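You operate a simulated robot arm through the tools that you are given. There is no shell and no other tool. Be economical: measure what you need, move in short steps, check, and stop when the job is done.

You run a simulated two-armed robot. Do the job below in one go: nothing can be reset, and whatever is moved stays where it is left.

TASK
Flush the hot heater cool, then put the HOT tag and the thermometer away.
Fine: flush wheel open, then the inlet wheel, till it shows under 25 C; both wheels SHUT again; tag on the board's free peg, thermometer in its stand.
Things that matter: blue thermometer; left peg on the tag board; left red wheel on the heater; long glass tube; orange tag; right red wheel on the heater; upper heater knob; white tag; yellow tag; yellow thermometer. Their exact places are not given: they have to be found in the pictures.

It is judged by the outcome, as a careful person would: the job done as asked, and still so three seconds after it is handed in. It fails if anything else is knocked over, pushed out of place, dropped, spilled or broken.

THE ROBOT
Two 7-joint arms with three-finger grippers on one trunk, on a base that drives. Base frame: it is fixed to the floor where the robot stands at the start and does not move with it; the origin is under the middle of the robot, x ahead of it, y to its left, z up. Lengths are in m, angles in rad, forces in N, time in s.
The left shoulder is at the start at [0.063, 0.141, 0.905], the right one opposite. With the tool pointing down near the work surface each hand reaches from about 0.1 to 0.56 m from the robot's upright axis, wherever it stands, measured 20 degrees to its own side. Places, roughly: blue thermometer [0.75, -2.25, 1]; left peg on the tag board [0.8, -2.5, 1.2]; left red wheel on the heater [0.6, 0.1, 1]; long glass tube [0.5, 0.6, 1.4]; orange tag [0.75, -2.75, 1.25]; right red wheel on the heater [0.6, 0, 1]; upper heater knob [0.7, -0.1, 1.2]; white tag [0.75, -2.5, 1.25]. Payload 2.69 kg a hand.
Tool frame (each hand has its own): the origin (TCP) lies between the finger pads and is the grasp point; the fingertips stand 0.029 m ahead of it; z points along the fingers, y is the line along which they close. Largest opening 0.12 m; the body of the gripper starts 0.078 m behind the TCP.
Orientation is that of the tool frame in the base frame, as a unit quaternion [x, y, z, w]. With the fingers straight down and closing along the base's y, the tool's x points along the base's -x, its y along +y and its z along -z.

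THE INTERFACE
- The arms move only by the tool jog_arm. It takes "left_increments", "right_increments" or both (then of equal length, played together; a hand with none holds still); each is a list of rows, each an object (a shift or turn left out is 0, a gripper value left out holds the last) with "slide": the shift along the tool's x, y, z in cm, a list of three; "dr": the turn, a rotation vector about the tool's x, y, z in rad, a list of three; "hand": the gripper command, from -1 (shut) to 1 (fully open), values between in proportion. In form: [{"slide": [tx, ty, tz], "dr": [rx, ry, rz], "hand": hand}, ...]. A call has 1 to 10 rows; each row shifts and turns the commanded pose from where the row before left it, along the tool's axes as they then stand. A row lasts 0.2 s, in which the tool goes at most 0.05 m and 0.15 rad; a call with a longer step from one row to the next is refused whole, and so is a gripper value outside its range. A pose out of reach is approached as far as the arm can. The call stops where the force on the tool passes 40 N (or 10 N more than at its start, if that is more) or the arm is blocked; 0.2 s more then pass. The fingers move at their own pace and stop on an object; they squeeze with about 43 N. The grip force told is the motor's: it shows also when the fingers shut on nothing. Time passes only in rows, and 0.2 s behind the last, so rows that do not move let the fingers close. It gives the time, the measured TCP pose, the force on the tool (base axes), the opening and the grip force at its end, in the units of the frame above (readings bear some noise), with the torque about the TCP (base axes, N m) and any sound that the robot's microphone picked up.
- Cameras (640 x 400 px; columns grow to the right, rows downward): "scene" is now at [0.189, -0.0261, 1.0936]; the picture's right is [-0.11, -0.99, -0.02], its down [-0.08, 0.02, -1.00] and it looks along [0.99, -0.11, -0.08] (base axes); focal length 243 px, centre (320, 200). "left" rides on the left gripper at [0.063, 0, -0.104] in its tool frame; the picture's right is [0.00, 1.00, 0.00], its down [-0.83, 0.00, -0.56] and it looks along [-0.56, 0.00, 0.83] (tool axes); focal length 275 px, centre (320, 200). "right" rides on the right gripper at [0.063, 0, -0.104] in its tool frame; the picture's right is [0.00, 1.00, 0.00], its down [-0.83, 0.00, -0.56] and it looks along [-0.56, 0.00, 0.83] (tool axes); focal length 275 px, centre (320, 200).
- snapshot(camera): a new picture of that camera. It takes no simulated time.
- slide_trunk(by): slides the trunk up (or, below 0, down) by that many m; the arms and the scene camera ride with it, the base frame stays. It gives what a move gives, with no picture.
- roll_base(legs): drives the robot by 1 to 6 legs, each [ahead, left, turn to the left] in m, m and rad, along the robot's own axes; the way and the turn of a leg run together, so that a leg with both is an arc; at most 1.5 m and 3.142 rad a leg. The arms and the cameras ride along, it lands a little off, and it stops where it bumps. It gives what a move gives.
- aim_head(pan, tilt): turns the head with the scene camera to pan (to the left, within 1.396 rad either way) and tilt (down, from -0.506 to 1.204), counted from straight ahead of the robot. It gives what a move gives.
- pixel_to_xyz(camera, pixels): for up to 12 pixels [column, row] of the newest picture of that camera ("zoom" is the newest enlarged one), the place [x, y, z] in the base frame of the surface seen there, good to about 0.002 m. It takes no simulated time.
- enlarge(camera, box): a new picture of the part [left, top, right, bottom] of that camera's present view, enlarged. It takes no simulated time.
- finish_job(): hands the job in; it is judged then, once.

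Go step by step. Measure first, check grasps and placings, and put right what went wrong. The budget is 80 turns and 78 pictures, counting those below and the enlarged ones. Unless the task says otherwise, let go and move clear before handing in, and close with one line.

The tools are called after "Call:" as a command line: name --argument value ..., lists and objects as JSON in quotes. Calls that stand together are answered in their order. jog_arm: Moves the arms, as the interface text tells. Its arguments: {"type":"object","properties":{"left_increments":{"type":"array"},"right_increments":{"type":"array"}},"required":[]} The other tools are called the same way: slide_trunk (by) slides the trunk up or down; roll_base (legs) drives the base; aim_head (pan, tilt) turns the head that bears the scene camera; snapshot (camera) takes a picture; pixel_to_xyz (camera, pixels) gives the place of the surface under pixels of a picture; enlarge (camera, box) takes an enlarged picture of a part of a camera's view; finish_job () hands the job in.

At the start:

```text
t: 0.0
left_tool_pos: [0.3745, 0.1393, 1.0033]
left_tool_rot: [0.0, 1.0, 0.008, 0.0]
left_ft_force: [0.3, -0.4, -0.1]
left_ft_torque: [-0.02, -0.03, 0.04]
left_opening: 0.1199
left_grasp_force: 0.1
right_tool_pos: [0.3739, -0.1673, 0.9996]
right_tool_rot: [0.0, 1.0, 0.007, 0.002]
right_ft_force: [-0.8, 0.2, 0.9]
right_ft_torque: [-0.01, -0.01, 0.01]
right_opening: 0.1202
right_grasp_force: 0.0
trunk travel left (down, up): [-0.273, 0.165]
robot x, y, heading: [-0.0018, -0.0003, 0.003]
head pan, tilt: [-0.113, 0.079]
```

scene: 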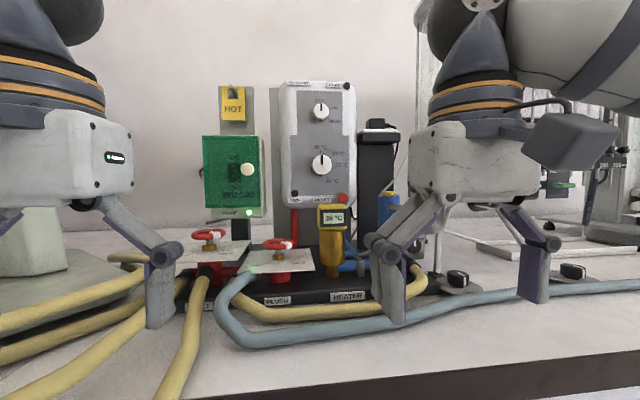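
right: 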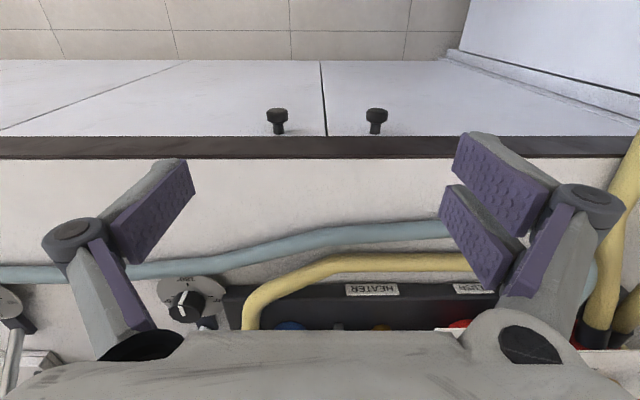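
left: 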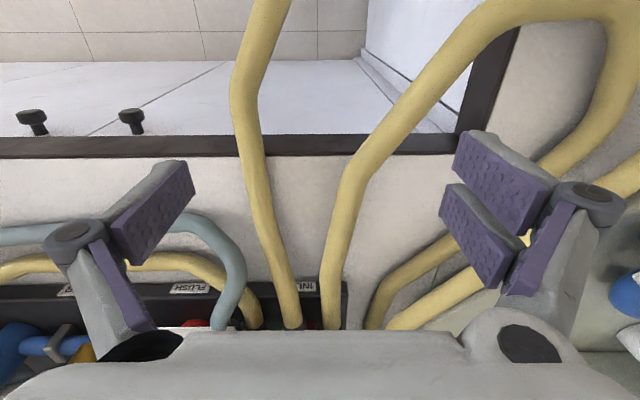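

The scene shows two red wheels at (208,237) and (278,245), a display of 38 °C at (333,217) and a HOT tag at (233,105). I'll enlarge the view to read the details.

Call:
enlarge --camera "scene" --box '[160, 70, 420, 310]'

Call:
pixel_to_xyz --camera "scene" --pixels '[[208, 235], [278, 244], [190, 236], [222, 233], [264, 244], [293, 243], [233, 105], [333, 217], [322, 111], [322, 164], [215, 250], [280, 262]]'

```text
1.67 times, centred on (290, 190) of scene
```

zoom: 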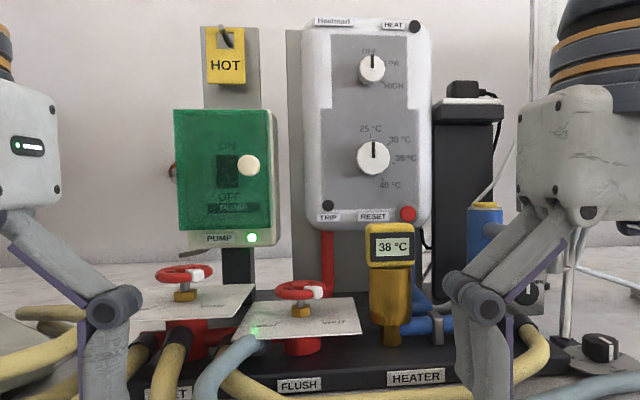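

```text
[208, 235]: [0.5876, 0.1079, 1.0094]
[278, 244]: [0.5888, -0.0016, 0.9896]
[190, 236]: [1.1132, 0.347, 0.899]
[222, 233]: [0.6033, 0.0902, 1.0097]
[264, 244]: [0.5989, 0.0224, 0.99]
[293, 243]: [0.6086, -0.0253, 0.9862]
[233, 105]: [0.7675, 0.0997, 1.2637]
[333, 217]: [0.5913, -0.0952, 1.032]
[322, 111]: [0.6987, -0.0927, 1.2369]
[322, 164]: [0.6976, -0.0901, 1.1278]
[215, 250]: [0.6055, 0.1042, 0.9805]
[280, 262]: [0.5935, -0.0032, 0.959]
```

Two wheels sit on dial plates. I'll zoom in on the plates, the hot knobs and the whole room to the right.

Call:
enlarge --camera "scene" --box '[170, 215, 330, 315]'

Call:
aim_head --pan -1.2 --tilt 0.1

Call:
snapshot --camera "scene"

```text
4.00 times, centred on (250, 265) of scene
```

zoom: 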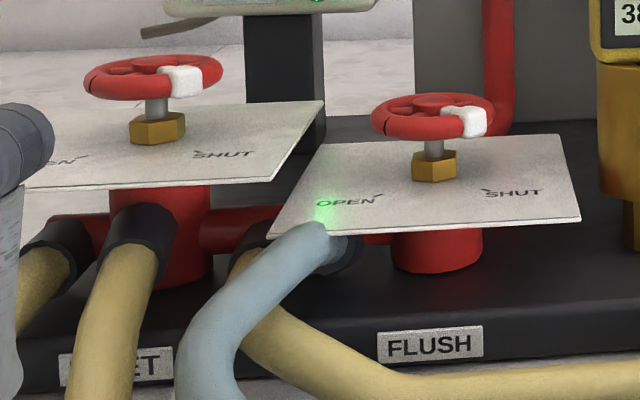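

```text
t: 1.3
left_tool_pos: [0.3749, 0.1386, 1.0025]
left_tool_rot: [0.0, 1.0, 0.007, 0.001]
left_ft_force: [-0.5, 0.3, -0.1]
left_ft_torque: [-0.02, -0.02, 0.04]
left_opening: 0.1199
left_grasp_force: 0.0
right_tool_pos: [0.3754, -0.1675, 0.998]
right_tool_rot: [0.0, 1.0, 0.007, 0.001]
right_ft_force: [0.2, -0.2, -1.0]
right_ft_torque: [0.0, -0.02, 0.0]
right_opening: 0.12
right_grasp_force: 0.0
trunk travel left (down, up): [-0.273, 0.165]
robot x, y, heading: [0.001, -0.0004, 0.004]
head pan, tilt: [-1.201, 0.099]
```

```text
72 pictures are left
```

scene: 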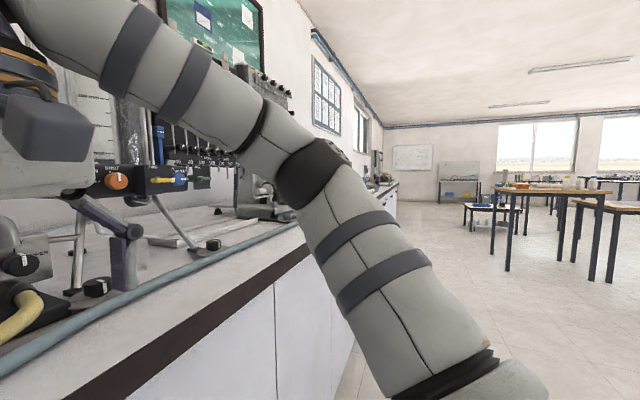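

The robot's right holds the other stations, mostly hidden by the arm. I'll turn back and measure the wheels, markers and table edge.

Call:
aim_head --pan 0.0 --tilt 0.45

Call:
enlarge --camera "scene" --box '[180, 80, 440, 240]'

Call:
snapshot --camera "scene"

```text
t: 2.7
left_tool_pos: [0.3745, 0.1385, 1.0018]
left_tool_rot: [0.0, 1.0, 0.007, 0.001]
left_ft_force: [0.4, 0.1, 0.4]
left_ft_torque: [-0.01, 0.05, 0.03]
left_opening: 0.1198
left_grasp_force: 0.1
right_tool_pos: [0.3733, -0.1675, 0.9991]
right_tool_rot: [0.0, 1.0, 0.008, 0.001]
right_ft_force: [0.2, 1.2, 0.2]
right_ft_torque: [-0.02, 0.01, 0.01]
right_opening: 0.12
right_grasp_force: 0.1
trunk travel left (down, up): [-0.273, 0.165]
robot x, y, heading: [0.0041, -0.0018, 0.004]
head pan, tilt: [0.0, 0.45]
```

```text
2.46 times, centred on (310, 160) of scene
```

zoom: 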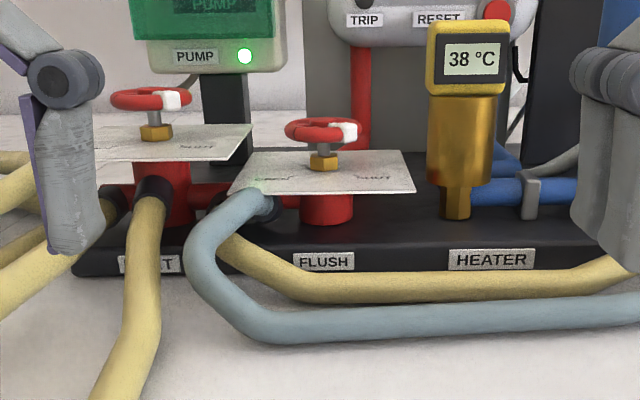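

```text
70 pictures are left
```

scene: 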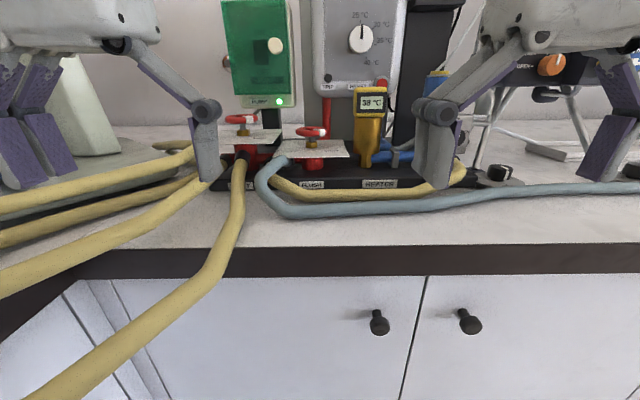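

I'll locate the wheel rims, markers, plates, table edge and the yellow unit from the zoom.

Call:
pixel_to_xyz --camera "zoom" --pixels '[[171, 100], [113, 100], [150, 90], [351, 131], [287, 130], [322, 119], [323, 140], [272, 180], [372, 178], [235, 150], [467, 60], [460, 140]]'

Call:
pixel_to_xyz --camera "scene" --pixels '[[330, 246], [330, 275], [260, 100], [280, 40], [330, 230], [255, 10], [372, 130], [370, 175]]'

```text
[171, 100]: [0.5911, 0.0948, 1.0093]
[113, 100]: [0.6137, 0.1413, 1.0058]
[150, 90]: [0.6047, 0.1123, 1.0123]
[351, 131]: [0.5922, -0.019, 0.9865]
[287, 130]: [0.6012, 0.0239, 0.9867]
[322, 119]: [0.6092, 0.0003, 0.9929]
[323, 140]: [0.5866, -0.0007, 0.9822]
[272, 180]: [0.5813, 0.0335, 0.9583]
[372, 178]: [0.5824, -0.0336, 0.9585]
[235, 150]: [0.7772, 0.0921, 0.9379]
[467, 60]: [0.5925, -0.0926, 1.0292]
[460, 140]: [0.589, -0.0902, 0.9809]
```

```text
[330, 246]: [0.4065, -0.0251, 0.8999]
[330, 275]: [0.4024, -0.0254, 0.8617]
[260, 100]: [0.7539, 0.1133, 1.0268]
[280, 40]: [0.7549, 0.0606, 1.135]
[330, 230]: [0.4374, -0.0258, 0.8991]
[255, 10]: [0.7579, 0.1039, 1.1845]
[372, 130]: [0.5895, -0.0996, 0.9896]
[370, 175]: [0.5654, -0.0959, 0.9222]
```

Flush wheel centre is about (0.607, 0.001, 0.989) and inlet about (0.612, 0.117, 1.008), with both markers at SHUT. Hoses run off the table edge toward the robot, so I'll check where they go before driving ahead.

Call:
pixel_to_xyz --camera "scene" --pixels '[[238, 200], [205, 270], [130, 340], [60, 390], [150, 230], [40, 275], [100, 205], [20, 240], [10, 200]]'

Call:
aim_head --pan 0.5 --tilt 1.0

Call:
snapshot --camera "scene"

```text
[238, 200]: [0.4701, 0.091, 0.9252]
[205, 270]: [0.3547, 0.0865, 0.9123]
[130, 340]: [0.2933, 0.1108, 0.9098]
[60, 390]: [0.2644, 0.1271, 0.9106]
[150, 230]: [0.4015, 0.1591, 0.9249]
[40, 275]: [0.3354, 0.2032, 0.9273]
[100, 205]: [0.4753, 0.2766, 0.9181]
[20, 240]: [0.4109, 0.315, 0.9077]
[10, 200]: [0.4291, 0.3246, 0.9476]
```

```text
t: 3.7
left_tool_pos: [0.3757, 0.1397, 1.0018]
left_tool_rot: [-0.001, 1.0, 0.007, 0.001]
left_ft_force: [-0.3, 0.0, -0.3]
left_ft_torque: [0.02, -0.02, 0.0]
left_opening: 0.1199
left_grasp_force: 0.0
right_tool_pos: [0.3739, -0.1676, 0.9992]
right_tool_rot: [0.0, 1.0, 0.007, 0.002]
right_ft_force: [0.2, -0.8, -0.2]
right_ft_torque: [-0.02, -0.01, 0.0]
right_opening: 0.12
right_grasp_force: 0.0
trunk travel left (down, up): [-0.273, 0.165]
robot x, y, heading: [-0.0002, -0.0034, 0.0]
head pan, tilt: [0.499, 1.0]
```

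```text
69 pictures are left
```

scene: 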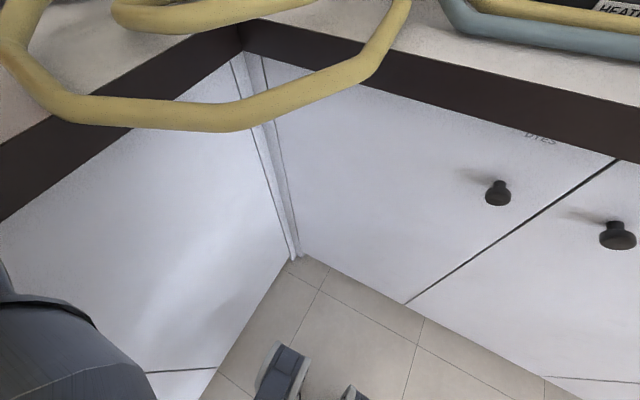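

The hose loops off the table across the corner at z≈0.91, in front of the robot's left side. I'll measure the loop, the cabinet and the robot's own base front.

Call:
pixel_to_xyz --camera "scene" --pixels '[[330, 80], [235, 118], [130, 112], [60, 95], [15, 50], [380, 30], [280, 355], [355, 392], [200, 70], [497, 195], [292, 262], [60, 350]]'

Call:
aim_head --pan 0.0 --tilt 1.2

Call:
snapshot --camera "scene"

```text
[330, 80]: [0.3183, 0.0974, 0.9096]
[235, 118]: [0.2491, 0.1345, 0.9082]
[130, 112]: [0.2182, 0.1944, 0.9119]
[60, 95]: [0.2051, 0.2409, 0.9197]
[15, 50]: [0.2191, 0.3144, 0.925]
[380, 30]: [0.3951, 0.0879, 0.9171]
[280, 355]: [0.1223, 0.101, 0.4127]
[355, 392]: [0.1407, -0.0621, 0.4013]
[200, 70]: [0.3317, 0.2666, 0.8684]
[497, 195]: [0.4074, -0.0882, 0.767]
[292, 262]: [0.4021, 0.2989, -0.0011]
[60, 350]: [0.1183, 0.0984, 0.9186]
```

```text
t: 4.6
left_tool_pos: [0.3745, 0.1376, 1.0028]
left_tool_rot: [0.0, 1.0, 0.007, 0.001]
left_ft_force: [1.5, 0.2, -0.1]
left_ft_torque: [-0.03, 0.02, -0.02]
left_opening: 0.1199
left_grasp_force: 0.0
right_tool_pos: [0.3746, -0.1673, 0.9986]
right_tool_rot: [0.0, 1.0, 0.007, 0.001]
right_ft_force: [0.0, 0.0, 0.6]
right_ft_torque: [-0.01, 0.01, 0.02]
right_opening: 0.12
right_grasp_force: 0.2
trunk travel left (down, up): [-0.273, 0.165]
robot x, y, heading: [0.0013, 0.0038, -0.002]
head pan, tilt: [0.0, 1.201]
```

```text
68 pictures are left
```

scene: 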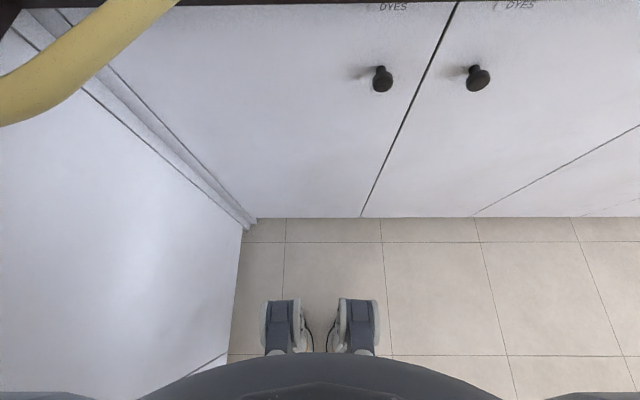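

I'll measure the robot's front parts to know how far it may go ahead.

Call:
pixel_to_xyz --camera "scene" --pixels '[[282, 305], [360, 305], [265, 330], [378, 330], [320, 370], [160, 395], [480, 395], [382, 80], [477, 78], [250, 228]]'

```text
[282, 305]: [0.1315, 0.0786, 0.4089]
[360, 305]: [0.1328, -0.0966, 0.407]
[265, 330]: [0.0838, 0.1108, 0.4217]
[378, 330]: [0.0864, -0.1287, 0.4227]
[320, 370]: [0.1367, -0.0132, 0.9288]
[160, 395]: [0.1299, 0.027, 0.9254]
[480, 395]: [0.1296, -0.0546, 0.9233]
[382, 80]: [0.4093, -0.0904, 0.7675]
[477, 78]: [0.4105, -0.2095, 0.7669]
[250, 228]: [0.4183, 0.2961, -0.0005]
```

The chest front is at x≈0.137 and the hose sits at z≈0.91, y>0.085. I'll raise the trunk, pull the right hand back, then drive right and ahead.

Call:
slide_trunk --by 0.13

Call:
jog_arm --right_increments '[{"slide": [4, 0, 0]}, {"slide": [4, 0, 0]}, {"slide": [3, 0, 0]}]' --left_increments '[{"hand": 0.3}, {}, {}]'

Call:
roll_base --legs '[[0, -0.12, 0], [0.15, 0, 0]]'

Call:
aim_head --pan 0.4 --tilt 0.6

Call:
snapshot --camera "scene"

Call:
snapshot --camera "left"

```text
t: 6.2
left_tool_pos: [0.377, 0.1521, 1.1294]
left_tool_rot: [0.001, 1.0, 0.0, 0.0]
left_ft_force: [0.2, -0.3, -0.4]
left_ft_torque: [-0.01, 0.03, 0.01]
left_opening: 0.1199
left_grasp_force: 0.1
right_tool_pos: [0.3774, -0.1528, 1.129]
right_tool_rot: [0.0, 1.0, 0.0, 0.0]
right_ft_force: [-0.7, -0.5, -0.4]
right_ft_torque: [0.0, 0.03, 0.02]
right_opening: 0.1197
right_grasp_force: 0.1
trunk travel left (down, up): [-0.403, 0.035]
robot x, y, heading: [-0.0015, -0.001, 0.002]
head pan, tilt: [0.0, 1.201]
```

```text
t: 7.0
left_tool_pos: [0.3763, 0.1526, 1.1315]
left_tool_rot: [-0.001, 1.0, 0.0, 0.001]
left_ft_force: [1.4, -0.8, 0.0]
left_ft_torque: [-0.03, -0.03, 0.02]
left_opening: 0.0778
left_grasp_force: 0.0
right_tool_pos: [0.2642, -0.1552, 1.1305]
right_tool_rot: [0.0, 1.0, 0.0, 0.001]
right_ft_force: [1.5, -0.3, 0.0]
right_ft_torque: [0.0, 0.01, -0.01]
right_opening: 0.12
right_grasp_force: 0.1
trunk travel left (down, up): [-0.403, 0.035]
robot x, y, heading: [-0.0014, -0.0006, -0.0]
head pan, tilt: [0.0, 1.201]
```

```text
t: 9.5
left_tool_pos: [0.5259, 0.0341, 1.1308]
left_tool_rot: [-0.001, 1.0, 0.0, 0.0]
left_ft_force: [-0.4, -0.7, 0.3]
left_ft_torque: [-0.03, 0.06, -0.02]
left_opening: 0.0784
left_grasp_force: 0.1
right_tool_pos: [0.4153, -0.2738, 1.1293]
right_tool_rot: [0.001, 1.0, 0.0, 0.001]
right_ft_force: [0.2, 0.8, -0.5]
right_ft_torque: [0.02, 0.02, 0.01]
right_opening: 0.12
right_grasp_force: 0.1
trunk travel left (down, up): [-0.403, 0.035]
robot x, y, heading: [0.1482, -0.1213, 0.001]
head pan, tilt: [0.0, 1.201]
```

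```text
t: 10.5
left_tool_pos: [0.5249, 0.0351, 1.1307]
left_tool_rot: [-0.001, 1.0, 0.0, 0.0]
left_ft_force: [0.3, 0.8, -0.3]
left_ft_torque: [0.02, 0.0, 0.02]
left_opening: 0.0778
left_grasp_force: 0.0
right_tool_pos: [0.4144, -0.2729, 1.1304]
right_tool_rot: [0.0, 1.0, 0.0, 0.001]
right_ft_force: [-0.6, 0.0, 0.1]
right_ft_torque: [0.03, 0.02, 0.01]
right_opening: 0.1202
right_grasp_force: 0.1
trunk travel left (down, up): [-0.403, 0.035]
robot x, y, heading: [0.1491, -0.1221, 0.003]
head pan, tilt: [0.4, 0.6]
```

```text
67 pictures are left
```

scene: 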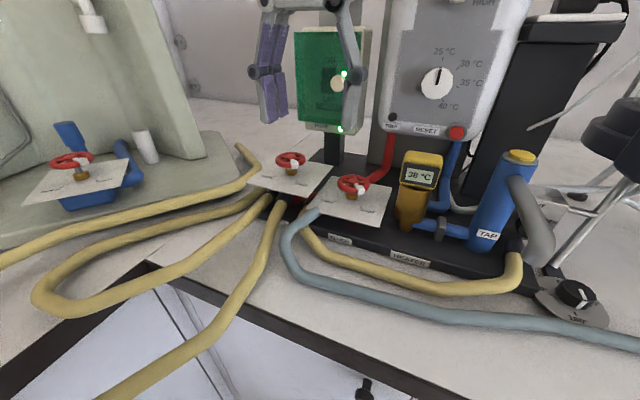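

```text
66 pictures are left
```

left: 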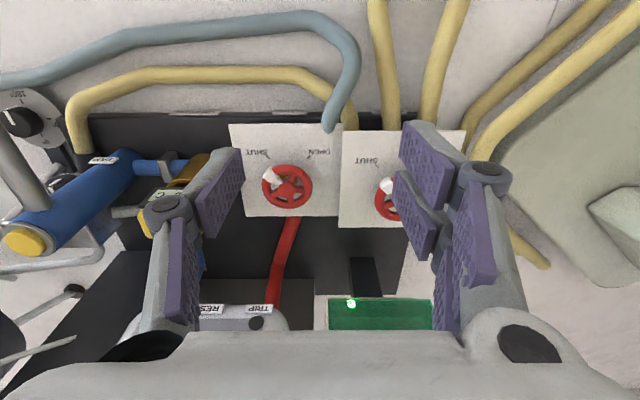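

The hand view shows both wheels from above, with the flush wheel at (287,187). I'll enlarge and measure it.

Call:
enlarge --camera "left" --box '[220, 110, 420, 235]'

Call:
pixel_to_xyz --camera "zoom" --pixels '[[215, 242], [138, 240], [293, 245], [215, 180], [215, 310], [160, 215], [120, 140], [315, 140], [540, 285], [535, 245], [490, 165], [215, 265]]'

```text
3.20 times, centred on (320, 172) of left
```

zoom: 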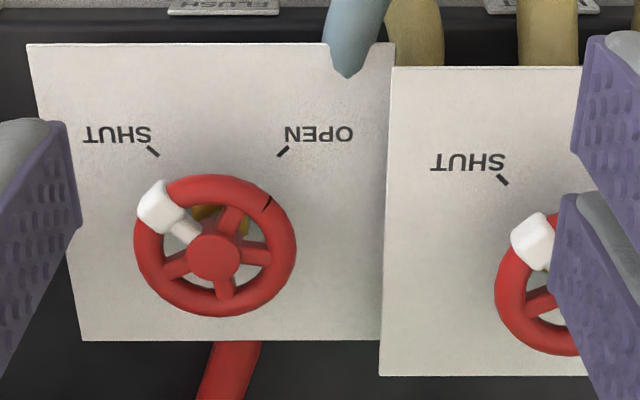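

```text
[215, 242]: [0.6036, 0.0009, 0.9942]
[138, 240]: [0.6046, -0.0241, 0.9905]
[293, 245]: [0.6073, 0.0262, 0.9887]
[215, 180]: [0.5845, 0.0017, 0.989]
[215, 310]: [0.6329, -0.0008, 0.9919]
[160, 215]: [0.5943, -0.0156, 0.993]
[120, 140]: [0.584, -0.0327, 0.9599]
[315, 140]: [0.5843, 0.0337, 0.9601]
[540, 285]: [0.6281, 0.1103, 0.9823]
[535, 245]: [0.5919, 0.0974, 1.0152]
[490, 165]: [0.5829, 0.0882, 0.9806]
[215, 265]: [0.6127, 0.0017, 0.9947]
```

The marker lines up with SHUT, and the centre is (0.608, 0.001), rim z 0.99. I'll move above it, turn the fingers about 46° and come partway down.

Call:
jog_arm --left_increments '[{"slide": [-4.1, -1.7, 0]}, {"slide": [-4.15, -1.65, 0]}, {"dr": [0, 0, -0.135]}, {"dr": [0, 0, -0.135]}, {"dr": [0, 0, -0.135]}, {"dr": [0, 0, -0.135]}, {"dr": [0, 0, -0.135]}, {"dr": [0, 0, -0.135]}, {"slide": [0, 0, 4]}, {"slide": [0, 0, 4]}]'

Call:
snapshot --camera "left"

Call:
snapshot --camera "scene"

```text
t: 12.7
left_tool_pos: [0.608, 0.0004, 1.0501]
left_tool_rot: [-0.396, 0.918, 0.0, 0.0]
left_ft_force: [-0.4, 0.9, -0.7]
left_ft_torque: [0.03, 0.01, -0.01]
left_opening: 0.078
left_grasp_force: 0.1
right_tool_pos: [0.4145, -0.2738, 1.1295]
right_tool_rot: [0.0, 1.0, 0.001, 0.001]
right_ft_force: [0.0, 0.9, 0.1]
right_ft_torque: [0.0, 0.05, 0.01]
right_opening: 0.1201
right_grasp_force: 0.1
trunk travel left (down, up): [-0.403, 0.035]
robot x, y, heading: [0.1474, -0.1188, -0.0]
head pan, tilt: [0.4, 0.6]
```

```text
64 pictures are left
```

left: 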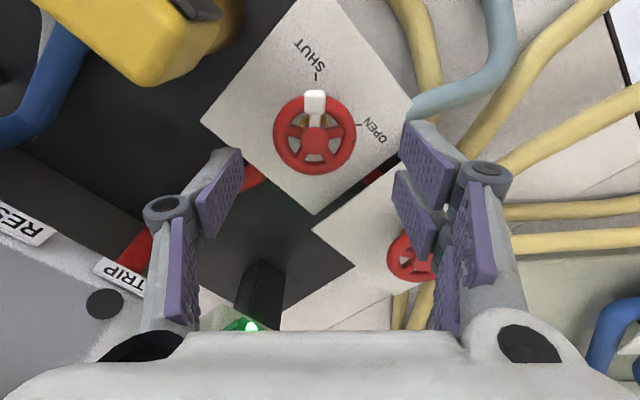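

```text
63 pictures are left
```

scene: 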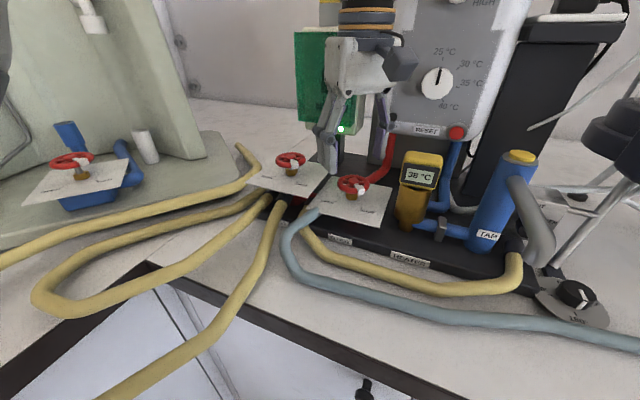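

In the hand camera the wheel is centred at (314,135), as predicted for good alignment. I'll go down 4.8 cm and close.

Call:
jog_arm --left_increments '[{"slide": [0, 0, 2.4]}, {"slide": [0, 0, 2.4]}, {"hand": -1}, {}, {}]'

Call:
snapshot --camera "left"

```text
t: 13.9
left_tool_pos: [0.6107, -0.0023, 1.0005]
left_tool_rot: [-0.394, 0.919, -0.002, 0.003]
left_ft_force: [22.1, -15.2, 10.5]
left_ft_torque: [-0.6, -0.76, -0.06]
left_opening: 0.0527
left_grasp_force: 44.8
right_tool_pos: [0.4173, -0.2765, 1.1307]
right_tool_rot: [-0.001, 1.0, 0.001, 0.0]
right_ft_force: [0.0, 0.0, -0.3]
right_ft_torque: [-0.02, -0.04, 0.01]
right_opening: 0.1202
right_grasp_force: 0.0
trunk travel left (down, up): [-0.403, 0.035]
robot x, y, heading: [0.1474, -0.118, -0.005]
head pan, tilt: [0.4, 0.6]
```

```text
62 pictures are left
```

left: 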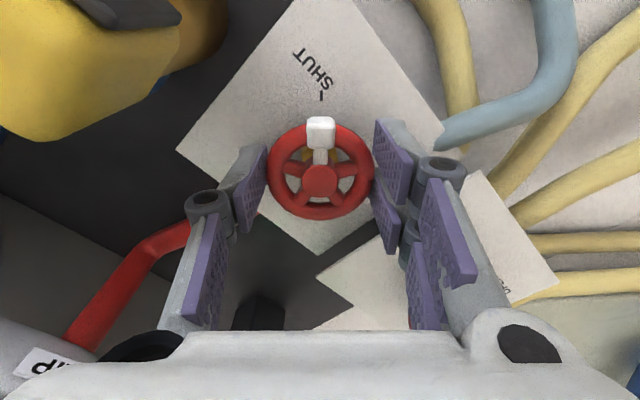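

The grip holds at 0.0527 with a sideways load along tool −y. I'll ease that by 3.5 mm, then turn a first 0.3 rad toward OPEN.

Call:
jog_arm --left_increments '[{"slide": [0, -0.35, -0.1]}, {"dr": [0, 0, 0.1]}, {"dr": [0, 0, 0.1]}, {"dr": [0, 0, 0.1]}]'

Call:
snapshot --camera "left"

```text
t: 14.9
left_tool_pos: [0.6101, -0.0021, 1.0012]
left_tool_rot: [-0.252, 0.968, 0.002, 0.0]
left_ft_force: [8.6, -6.3, -4.1]
left_ft_torque: [0.0, -0.02, 1.52]
left_opening: 0.0525
left_grasp_force: 45.1
right_tool_pos: [0.4173, -0.2733, 1.1293]
right_tool_rot: [0.0, 1.0, -0.001, 0.0]
right_ft_force: [-0.4, 0.5, -0.7]
right_ft_torque: [-0.07, 0.01, -0.02]
right_opening: 0.1201
right_grasp_force: 0.1
trunk travel left (down, up): [-0.403, 0.035]
robot x, y, heading: [0.1504, -0.1161, 0.002]
head pan, tilt: [0.4, 0.6]
```

```text
61 pictures are left
```

left: 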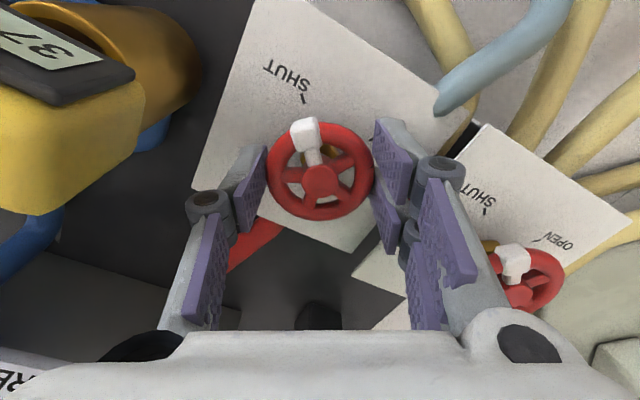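

The marker stayed at SHUT while the fingers slipped with 1.5 N·m, so it's against its stop in that direction. I'll try counter-clockwise.

Call:
jog_arm --left_increments '[{"dr": [0, 0, -0.12]}, {"dr": [0, 0, -0.12]}, {"dr": [0, 0, -0.12]}, {"dr": [0, 0, -0.12]}, {"dr": [0, 0, -0.12]}]'

Call:
snapshot --camera "left"

```text
t: 16.1
left_tool_pos: [0.6107, -0.0023, 1.0019]
left_tool_rot: [-0.528, 0.849, 0.001, -0.003]
left_ft_force: [2.9, -7.6, -20.2]
left_ft_torque: [-0.26, -0.12, -0.03]
left_opening: 0.0526
left_grasp_force: 45.0
right_tool_pos: [0.4155, -0.2741, 1.1298]
right_tool_rot: [0.0, 1.0, 0.0, 0.0]
right_ft_force: [0.3, 0.9, 0.4]
right_ft_torque: [0.01, 0.0, 0.03]
right_opening: 0.1199
right_grasp_force: 0.1
trunk travel left (down, up): [-0.403, 0.035]
robot x, y, heading: [0.145, -0.1158, -0.004]
head pan, tilt: [0.4, 0.6]
```

```text
60 pictures are left
```

left: 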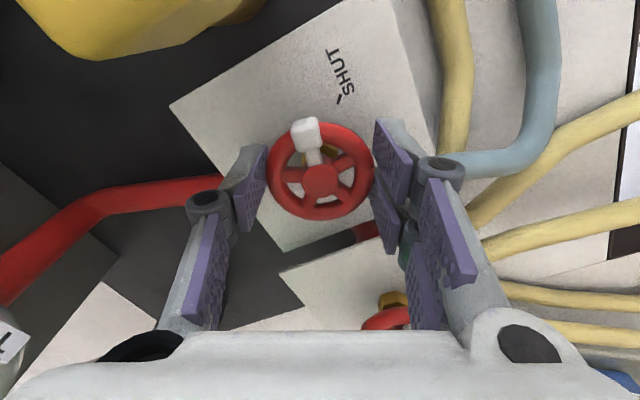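

Now the wheel turns with the fingers at almost no torque, so counter-clockwise opens it (about 260° to OPEN). I'll keep turning.

Call:
jog_arm --left_increments '[{"slide": [0, 0, 0.15]}, {"dr": [0, 0, -0.14]}, {"dr": [0, 0, -0.14]}, {"dr": [0, 0, -0.14]}, {"dr": [0, 0, -0.14]}]'

```text
t: 17.3
left_tool_pos: [0.612, -0.0028, 1.0009]
left_tool_rot: [0.743, -0.67, 0.001, -0.001]
left_ft_force: [15.6, -10.6, -2.9]
left_ft_torque: [0.15, -0.25, -0.04]
left_opening: 0.0526
left_grasp_force: 45.1
right_tool_pos: [0.4168, -0.2744, 1.1299]
right_tool_rot: [-0.001, 1.0, 0.0, 0.0]
right_ft_force: [-0.8, 0.5, 0.0]
right_ft_torque: [0.02, 0.02, 0.02]
right_opening: 0.12
right_grasp_force: 0.1
trunk travel left (down, up): [-0.403, 0.035]
robot x, y, heading: [0.1471, -0.1186, -0.001]
head pan, tilt: [0.4, 0.6]
```

Still turning freely at yaw 1.67; I'll recentre slightly and keep going until resistance appears.

Call:
jog_arm --left_increments '[{"slide": [0.1, -0.2, 0]}, {"dr": [0, 0, -0.14]}, {"dr": [0, 0, -0.14]}, {"dr": [0, 0, -0.14]}, {"dr": [0, 0, -0.14]}]'

Call:
snapshot --camera "scene"

```text
t: 18.5
left_tool_pos: [0.6127, -0.0011, 1.0024]
left_tool_rot: [0.899, -0.439, -0.001, 0.0]
left_ft_force: [13.1, -2.6, -3.1]
left_ft_torque: [0.41, 0.13, -0.02]
left_opening: 0.0525
left_grasp_force: 45.0
right_tool_pos: [0.416, -0.2725, 1.1289]
right_tool_rot: [0.0, 1.0, -0.001, 0.0]
right_ft_force: [0.3, 0.0, -0.2]
right_ft_torque: [0.0, 0.01, -0.02]
right_opening: 0.1201
right_grasp_force: 0.1
trunk travel left (down, up): [-0.403, 0.035]
robot x, y, heading: [0.1485, -0.1224, -0.003]
head pan, tilt: [0.4, 0.6]
```

```text
59 pictures are left
```

scene: 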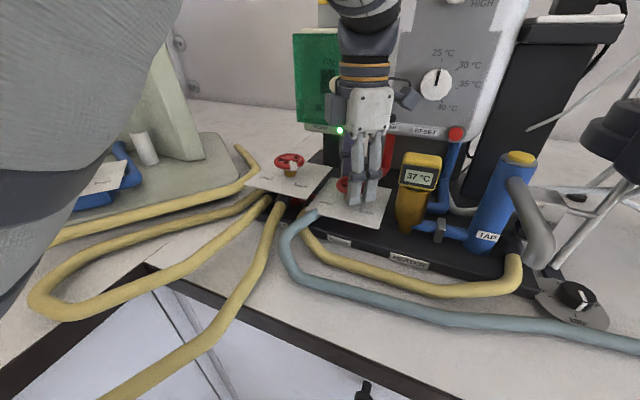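

The wheel has turned about 1.7 rad of 4.5. I'll open, rotate back around the wheel and regrip.

Call:
jog_arm --left_increments '[{"slide": [0.12, -0.16, 0], "hand": 0.3}, {}, {"dr": [0, 0, 0.14]}, {"dr": [0, 0, 0.14]}, {"dr": [0, 0, 0.14]}, {"dr": [0, 0, 0.14]}, {"dr": [0, 0, 0.14]}, {"dr": [0, 0, 0.14]}, {"dr": [0, 0, 0.14]}, {"dr": [0, 0, 0.14]}]'

Call:
jog_arm --left_increments '[{"dr": [0, 0, 0.14]}, {"dr": [0, 0, 0.14]}, {"dr": [0, 0, 0.14]}, {"dr": [0, 0, 0.14]}, {"dr": [0, 0, 0.14]}, {"dr": [0, 0, 0.14]}, {"dr": [0, 0, 0.14]}, {"dr": [0, 0, 0.14]}, {"dr": [0, 0, 0.14]}, {"dr": [0, 0, 0.14]}]'

Call:
snapshot --camera "left"

```text
t: 20.7
left_tool_pos: [0.6141, -0.0013, 1.0015]
left_tool_rot: [-0.525, 0.851, 0.0, 0.001]
left_ft_force: [-0.3, -0.8, 0.7]
left_ft_torque: [0.02, -0.03, -0.03]
left_opening: 0.0782
left_grasp_force: 0.1
right_tool_pos: [0.4138, -0.2734, 1.1309]
right_tool_rot: [0.0, 1.0, 0.0, 0.0]
right_ft_force: [0.6, 0.4, -0.3]
right_ft_torque: [0.04, -0.03, -0.02]
right_opening: 0.1199
right_grasp_force: 0.1
trunk travel left (down, up): [-0.403, 0.035]
robot x, y, heading: [0.1478, -0.1217, 0.004]
head pan, tilt: [0.4, 0.6]
```

```text
t: 22.9
left_tool_pos: [0.6145, -0.0034, 1.001]
left_tool_rot: [0.145, 0.989, 0.001, 0.001]
left_ft_force: [0.1, 0.0, -0.7]
left_ft_torque: [-0.02, 0.02, 0.04]
left_opening: 0.0778
left_grasp_force: 0.1
right_tool_pos: [0.4149, -0.2736, 1.1295]
right_tool_rot: [0.0, 1.0, 0.0, 0.001]
right_ft_force: [0.3, 0.7, 0.2]
right_ft_torque: [-0.02, -0.02, 0.02]
right_opening: 0.12
right_grasp_force: 0.0
trunk travel left (down, up): [-0.403, 0.035]
robot x, y, heading: [0.1507, -0.1195, -0.001]
head pan, tilt: [0.4, 0.6]
```

```text
58 pictures are left
```

left: 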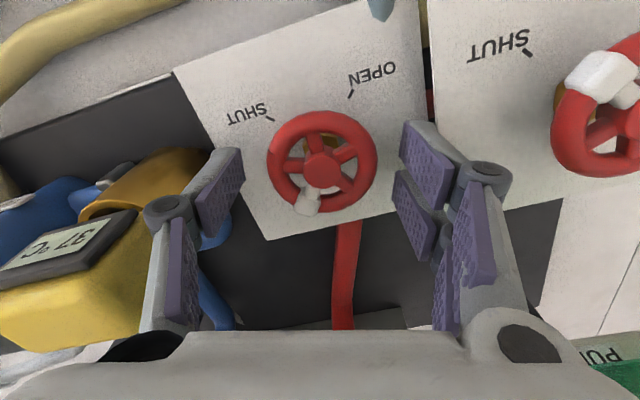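

The marker now sits at the back (307,202). I'll grip and turn on counter-clockwise.

Call:
jog_arm --left_increments '[{"hand": -1}, {}, {"dr": [0, 0, -0.14]}, {"dr": [0, 0, -0.14]}, {"dr": [0, 0, -0.14]}, {"dr": [0, 0, -0.14]}, {"dr": [0, 0, -0.14]}, {"dr": [0, 0, -0.14]}, {"dr": [0, 0, -0.14]}, {"dr": [0, 0, -0.14]}]'

Call:
jog_arm --left_increments '[{"dr": [0, 0, -0.14]}, {"dr": [0, 0, -0.14]}, {"dr": [0, 0, -0.14]}, {"dr": [0, 0, -0.14]}, {"dr": [0, 0, -0.14]}, {"dr": [0, 0, -0.14]}, {"dr": [0, 0, -0.14]}, {"dr": [0, 0, -0.14]}]'

Call:
snapshot --camera "left"

```text
t: 25.1
left_tool_pos: [0.6137, 0.0009, 1.0023]
left_tool_rot: [-0.405, 0.914, 0.0, 0.002]
left_ft_force: [1.9, 19.4, 21.3]
left_ft_torque: [0.75, -0.2, -0.03]
left_opening: 0.0526
left_grasp_force: 45.5
right_tool_pos: [0.4143, -0.271, 1.1314]
right_tool_rot: [-0.002, 1.0, -0.001, 0.002]
right_ft_force: [-1.2, -0.2, 0.9]
right_ft_torque: [-0.01, -0.02, -0.03]
right_opening: 0.12
right_grasp_force: 0.0
trunk travel left (down, up): [-0.403, 0.035]
robot x, y, heading: [0.1482, -0.1167, 0.002]
head pan, tilt: [0.4, 0.6]
```

```text
t: 26.9
left_tool_pos: [0.612, 0.0005, 1.0031]
left_tool_rot: [0.829, -0.559, 0.0, -0.001]
left_ft_force: [-12.7, 20.5, 11.6]
left_ft_torque: [0.72, 0.26, -0.03]
left_opening: 0.0526
left_grasp_force: 45.2
right_tool_pos: [0.4129, -0.2711, 1.1313]
right_tool_rot: [0.0, 1.0, -0.001, 0.001]
right_ft_force: [0.1, -0.3, -0.4]
right_ft_torque: [-0.03, 0.01, 0.03]
right_opening: 0.12
right_grasp_force: 0.0
trunk travel left (down, up): [-0.403, 0.035]
robot x, y, heading: [0.1483, -0.1177, 0.002]
head pan, tilt: [0.4, 0.6]
```

```text
57 pictures are left
```

left: 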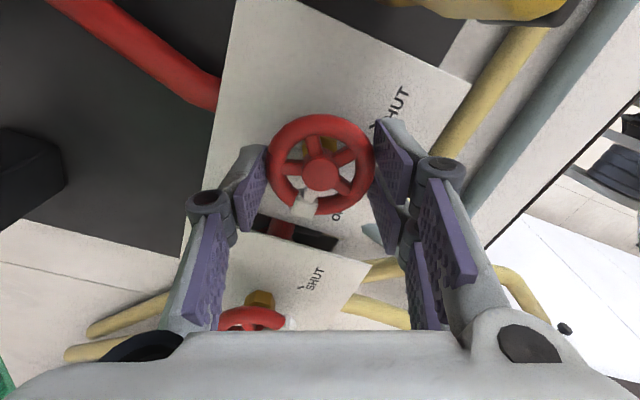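

Almost there: the marker needs about 0.6 rad more to OPEN. I'll go until it meets its stop.

Call:
jog_arm --left_increments '[{"slide": [-0.22, 0, -0.1]}, {"dr": [0, 0, -0.14]}, {"dr": [0, 0, -0.14]}, {"dr": [0, 0, -0.14]}, {"dr": [0, 0, -0.14]}, {"dr": [0, 0, -0.1]}]'

Call:
enlarge --camera "left" --box '[200, 80, 440, 230]'

```text
t: 28.3
left_tool_pos: [0.6119, 0.0004, 1.0021]
left_tool_rot: [0.965, -0.261, 0.0, 0.002]
left_ft_force: [-17.5, 9.9, -6.1]
left_ft_torque: [-0.34, -0.04, 0.0]
left_opening: 0.0526
left_grasp_force: 45.0
right_tool_pos: [0.4133, -0.2722, 1.1305]
right_tool_rot: [0.0, 1.0, 0.0, 0.001]
right_ft_force: [-0.4, 0.5, -0.5]
right_ft_torque: [-0.01, 0.01, -0.04]
right_opening: 0.1199
right_grasp_force: 0.1
trunk travel left (down, up): [-0.403, 0.035]
robot x, y, heading: [0.1503, -0.1132, 0.0]
head pan, tilt: [0.4, 0.6]
```

```text
2.67 times, centred on (320, 155) of left
```

zoom: 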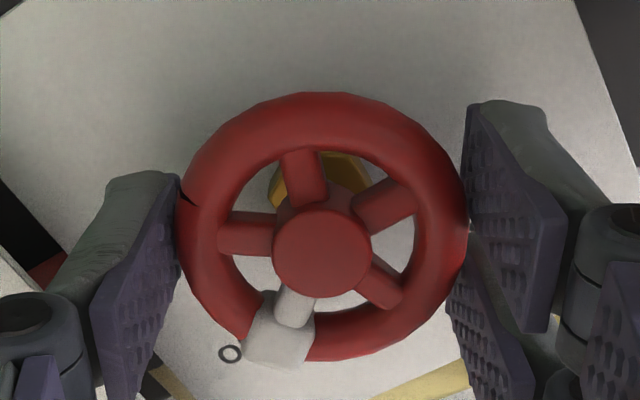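

It has turned 4.6 rad with still no torque, and the marker is right beside the "O" of OPEN. I'll turn a little further to check for the stop.

Call:
jog_arm --left_increments '[{"dr": [0, 0, -0.1]}, {"dr": [0, 0, -0.1]}]'

```text
t: 28.9
left_tool_pos: [0.6136, 0.0004, 1.0026]
left_tool_rot: [0.986, -0.165, 0.0, 0.001]
left_ft_force: [-14.3, 5.9, -11.4]
left_ft_torque: [0.0, 0.58, -1.21]
left_opening: 0.0524
left_grasp_force: 44.8
right_tool_pos: [0.4143, -0.272, 1.13]
right_tool_rot: [0.0, 1.0, -0.001, 0.001]
right_ft_force: [0.2, 0.0, -0.2]
right_ft_torque: [-0.01, 0.02, 0.01]
right_opening: 0.1201
right_grasp_force: 0.0
trunk travel left (down, up): [-0.403, 0.035]
robot x, y, heading: [0.1501, -0.121, 0.002]
head pan, tilt: [0.4, 0.6]
```

The stop shows as −1.2 N·m, so flush is fully open. I'll release, lift, turn back to yaw 0 and move over the inlet wheel.

Call:
jog_arm --left_increments '[{"hand": 0.3}, {}, {"slide": [0, 0, -4]}, {"slide": [0, 0, -4]}, {"dr": [0, 0, 0.145]}, {"dr": [0, 0, 0.145]}, {"dr": [0, 0, 0.145]}, {"dr": [0, 0, 0.145]}, {"dr": [0, 0, 0.145]}, {"dr": [0, 0, 0.145]}]'

Call:
jog_arm --left_increments '[{"dr": [0, 0, 0.145]}, {"dr": [0, 0, 0.145]}, {"dr": [0, 0, 0.145]}, {"dr": [0, 0, 0.145]}, {"dr": [0, 0, 0.145]}, {"dr": [0, 0, 0.145]}, {"dr": [0, 0, 0.145]}, {"dr": [0, 0, 0.145]}, {"dr": [0, 0, 0.145]}, {"dr": [0, 0, 0.145]}]'

Call:
jog_arm --left_increments '[{"dr": [0, 0, 0.145]}, {"dr": [0, 0, 0.145]}, {"dr": [0, 0, 0.145]}, {"dr": [0, 0, 0.08]}, {"slide": [0, 4, 0]}, {"slide": [0, 4, 0]}, {"slide": [0, 3.6, 0]}]'

Call:
snapshot --camera "left"

Call:
snapshot --camera "scene"

```text
t: 31.1
left_tool_pos: [0.6137, 0.001, 1.0834]
left_tool_rot: [0.825, -0.566, 0.0, 0.0]
left_ft_force: [-0.1, 0.7, -0.5]
left_ft_torque: [-0.01, -0.01, 0.01]
left_opening: 0.0778
left_grasp_force: 0.1
right_tool_pos: [0.4148, -0.2724, 1.1296]
right_tool_rot: [0.001, 1.0, 0.0, 0.0]
right_ft_force: [-0.3, 0.1, 0.5]
right_ft_torque: [0.0, 0.01, -0.02]
right_opening: 0.1199
right_grasp_force: 0.1
trunk travel left (down, up): [-0.403, 0.035]
robot x, y, heading: [0.155, -0.121, 0.001]
head pan, tilt: [0.4, 0.6]
```

```text
t: 33.3
left_tool_pos: [0.6134, -0.0002, 1.083]
left_tool_rot: [-0.241, 0.97, -0.001, 0.0]
left_ft_force: [-0.7, 0.7, -0.6]
left_ft_torque: [0.01, -0.04, -0.02]
left_opening: 0.0781
left_grasp_force: 0.1
right_tool_pos: [0.4166, -0.2727, 1.1297]
right_tool_rot: [0.001, 1.0, -0.001, 0.001]
right_ft_force: [0.2, 0.5, 0.1]
right_ft_torque: [-0.03, 0.02, 0.01]
right_opening: 0.12
right_grasp_force: 0.1
trunk travel left (down, up): [-0.403, 0.035]
robot x, y, heading: [0.1456, -0.1183, -0.002]
head pan, tilt: [0.4, 0.6]
```

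```text
t: 34.9
left_tool_pos: [0.6151, 0.1161, 1.0829]
left_tool_rot: [0.012, 1.0, -0.001, 0.0]
left_ft_force: [-0.1, 0.5, 0.2]
left_ft_torque: [-0.01, 0.0, 0.0]
left_opening: 0.0779
left_grasp_force: 0.1
right_tool_pos: [0.4152, -0.2722, 1.1306]
right_tool_rot: [0.001, 1.0, 0.0, 0.001]
right_ft_force: [0.5, 0.3, 0.8]
right_ft_torque: [-0.02, -0.01, 0.03]
right_opening: 0.12
right_grasp_force: 0.1
trunk travel left (down, up): [-0.403, 0.035]
robot x, y, heading: [0.1458, -0.1196, -0.005]
head pan, tilt: [0.4, 0.6]
```

```text
55 pictures are left
```

left: 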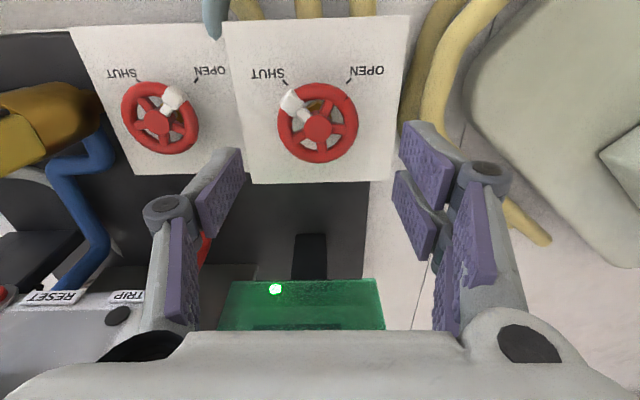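

```text
54 pictures are left
```

scene: 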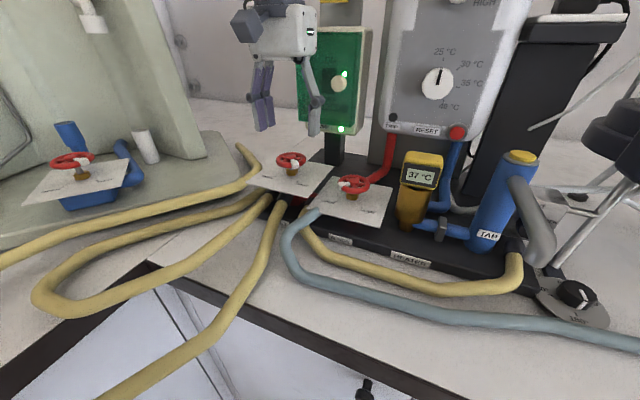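

Flush shows OPEN in the picture at (172,97). I'll measure the inlet wheel centre.

Call:
pixel_to_xyz --camera "left" --pixels '[[318, 124], [280, 123], [356, 123], [318, 88], [318, 157], [160, 122]]'

```text
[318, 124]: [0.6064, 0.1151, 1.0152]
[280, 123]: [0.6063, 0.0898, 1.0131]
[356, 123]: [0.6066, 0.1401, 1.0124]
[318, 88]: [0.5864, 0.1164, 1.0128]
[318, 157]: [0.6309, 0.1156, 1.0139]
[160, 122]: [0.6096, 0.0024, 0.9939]
```

The inlet centre is about (0.609, 0.115, 1.013). I'll centre, go down, grip and begin turning counter-clockwise.

Call:
jog_arm --left_increments '[{"slide": [0.4, -0.1, 3]}, {"slide": [0, 0, 2.9]}, {"hand": -1}, {}, {"dr": [0, 0, -0.14]}, {"dr": [0, 0, -0.14]}, {"dr": [0, 0, -0.14]}, {"dr": [0, 0, -0.14]}]'

Call:
snapshot --camera "left"

```text
t: 36.7
left_tool_pos: [0.6117, 0.1145, 1.0251]
left_tool_rot: [-0.266, 0.964, 0.0, 0.001]
left_ft_force: [1.1, -0.4, 11.0]
left_ft_torque: [0.4, 0.34, -0.01]
left_opening: 0.0525
left_grasp_force: 45.0
right_tool_pos: [0.4142, -0.2733, 1.1297]
right_tool_rot: [0.0, 1.0, 0.0, 0.001]
right_ft_force: [1.4, 0.7, 0.2]
right_ft_torque: [-0.02, -0.01, 0.0]
right_opening: 0.1201
right_grasp_force: 0.1
trunk travel left (down, up): [-0.403, 0.035]
robot x, y, heading: [0.1521, -0.1195, -0.006]
head pan, tilt: [0.4, 0.6]
```

```text
53 pictures are left
```

left: 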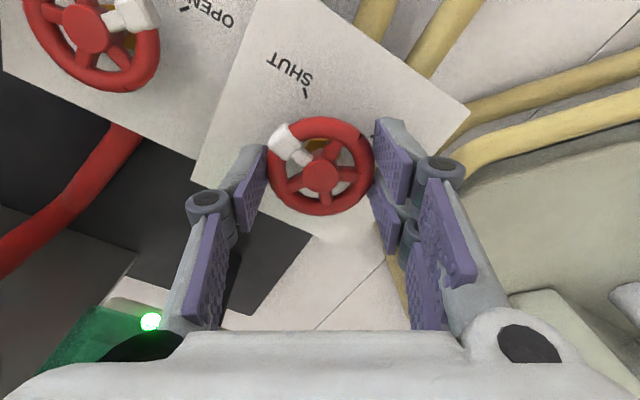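

It turns freely with the marker moving along. Continuing.

Call:
jog_arm --left_increments '[{"dr": [0, 0, -0.14]}, {"dr": [0, 0, -0.14]}, {"dr": [0, 0, -0.14]}, {"dr": [0, 0, -0.14]}, {"dr": [0, 0, -0.14]}, {"dr": [0, 0, -0.14]}, {"dr": [0, 0, -0.14]}, {"dr": [0, 0, -0.14]}]'

Call:
jog_arm --left_increments '[{"dr": [0, 0, -0.14]}, {"dr": [0, 0, -0.14]}, {"dr": [0, 0, -0.14]}, {"dr": [0, 0, -0.14]}, {"dr": [0, 0, -0.14]}, {"dr": [0, 0, -0.14]}, {"dr": [0, 0, -0.14]}, {"dr": [0, 0, -0.14]}]'

Call:
snapshot --camera "scene"

```text
t: 38.5
left_tool_pos: [0.6125, 0.1147, 1.0255]
left_tool_rot: [0.737, -0.676, 0.001, -0.001]
left_ft_force: [6.1, -1.2, 23.3]
left_ft_torque: [0.83, 0.09, 0.0]
left_opening: 0.0525
left_grasp_force: 45.7
right_tool_pos: [0.4145, -0.2742, 1.1306]
right_tool_rot: [0.0, 1.0, 0.0, 0.001]
right_ft_force: [-0.4, 0.1, 0.3]
right_ft_torque: [0.01, -0.01, -0.03]
right_opening: 0.12
right_grasp_force: 0.1
trunk travel left (down, up): [-0.403, 0.035]
robot x, y, heading: [0.1471, -0.1202, 0.001]
head pan, tilt: [0.4, 0.6]
```

```text
t: 40.3
left_tool_pos: [0.6122, 0.1154, 1.0244]
left_tool_rot: [0.983, -0.181, 0.002, -0.001]
left_ft_force: [11.0, 3.9, 19.1]
left_ft_torque: [0.05, -0.52, -0.05]
left_opening: 0.0524
left_grasp_force: 45.3
right_tool_pos: [0.4154, -0.2731, 1.1296]
right_tool_rot: [0.0, 1.0, 0.001, 0.001]
right_ft_force: [-0.7, -0.1, -0.3]
right_ft_torque: [-0.03, 0.02, 0.0]
right_opening: 0.1201
right_grasp_force: 0.1
trunk travel left (down, up): [-0.403, 0.035]
robot x, y, heading: [0.1457, -0.1189, 0.0]
head pan, tilt: [0.4, 0.6]
```

```text
52 pictures are left
```

scene: 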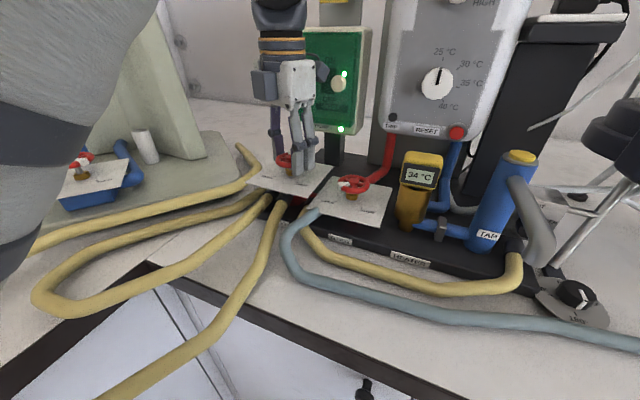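

The thermometer already reads 34 °C and the inlet is at about 2.8 of 4.6 rad. I'll regrip and open it fully.

Call:
jog_arm --left_increments '[{"hand": 0.3}, {}, {"dr": [0, 0, 0.145]}, {"dr": [0, 0, 0.145]}, {"dr": [0, 0, 0.145]}, {"dr": [0, 0, 0.145]}, {"dr": [0, 0, 0.145]}, {"dr": [0, 0, 0.145]}, {"dr": [0, 0, 0.145]}, {"dr": [0, 0, 0.145]}]'

Call:
jog_arm --left_increments '[{"dr": [0, 0, 0.145]}, {"dr": [0, 0, 0.145]}, {"dr": [0, 0, 0.145]}, {"dr": [0, 0, 0.1]}, {"hand": -1}, {}, {"dr": [0, 0, -0.14]}, {"dr": [0, 0, -0.14]}, {"dr": [0, 0, -0.14]}, {"dr": [0, 0, -0.14]}]'

Call:
jog_arm --left_increments '[{"dr": [0, 0, -0.14]}, {"dr": [0, 0, -0.14]}, {"dr": [0, 0, -0.14]}, {"dr": [0, 0, -0.14]}, {"dr": [0, 0, -0.14]}, {"dr": [0, 0, -0.14]}, {"dr": [0, 0, -0.14]}, {"dr": [0, 0, -0.14]}]'

Call:
snapshot --camera "left"

```text
t: 42.5
left_tool_pos: [0.6116, 0.1149, 1.0233]
left_tool_rot: [0.721, -0.692, 0.0, 0.0]
left_ft_force: [0.0, 0.1, -0.3]
left_ft_torque: [-0.01, 0.01, -0.02]
left_opening: 0.0777
left_grasp_force: 0.1
right_tool_pos: [0.4146, -0.2731, 1.1301]
right_tool_rot: [0.0, 1.0, 0.0, 0.0]
right_ft_force: [-0.3, -0.1, -0.2]
right_ft_torque: [0.02, -0.03, -0.02]
right_opening: 0.1203
right_grasp_force: 0.1
trunk travel left (down, up): [-0.403, 0.035]
robot x, y, heading: [0.1487, -0.1161, 0.001]
head pan, tilt: [0.4, 0.6]
```

```text
t: 44.7
left_tool_pos: [0.6124, 0.1147, 1.0246]
left_tool_rot: [0.732, -0.681, 0.0, -0.001]
left_ft_force: [1.4, 4.7, 3.6]
left_ft_torque: [0.28, 0.19, -0.04]
left_opening: 0.0525
left_grasp_force: 45.2
right_tool_pos: [0.4144, -0.2727, 1.1309]
right_tool_rot: [0.0, 1.0, 0.0, 0.001]
right_ft_force: [-1.3, -0.4, -0.5]
right_ft_torque: [0.0, -0.02, -0.05]
right_opening: 0.1198
right_grasp_force: 0.1
trunk travel left (down, up): [-0.403, 0.035]
robot x, y, heading: [0.1519, -0.1171, 0.004]
head pan, tilt: [0.4, 0.6]
```

```text
t: 46.5
left_tool_pos: [0.6119, 0.115, 1.0234]
left_tool_rot: [0.982, -0.19, 0.001, 0.0]
left_ft_force: [0.0, 2.2, 6.6]
left_ft_torque: [0.47, -0.17, -0.03]
left_opening: 0.0526
left_grasp_force: 45.2
right_tool_pos: [0.414, -0.2736, 1.1293]
right_tool_rot: [0.0, 1.0, 0.0, 0.001]
right_ft_force: [-0.8, -0.5, -0.6]
right_ft_torque: [0.0, 0.04, 0.01]
right_opening: 0.1199
right_grasp_force: 0.0
trunk travel left (down, up): [-0.403, 0.035]
robot x, y, heading: [0.1517, -0.1202, 0.006]
head pan, tilt: [0.4, 0.6]
```

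```text
51 pictures are left
```

left: 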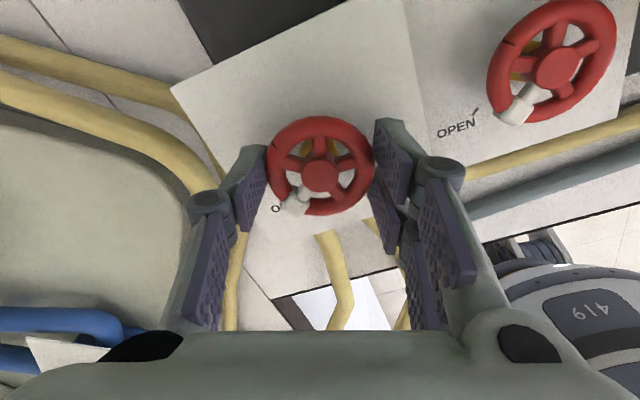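

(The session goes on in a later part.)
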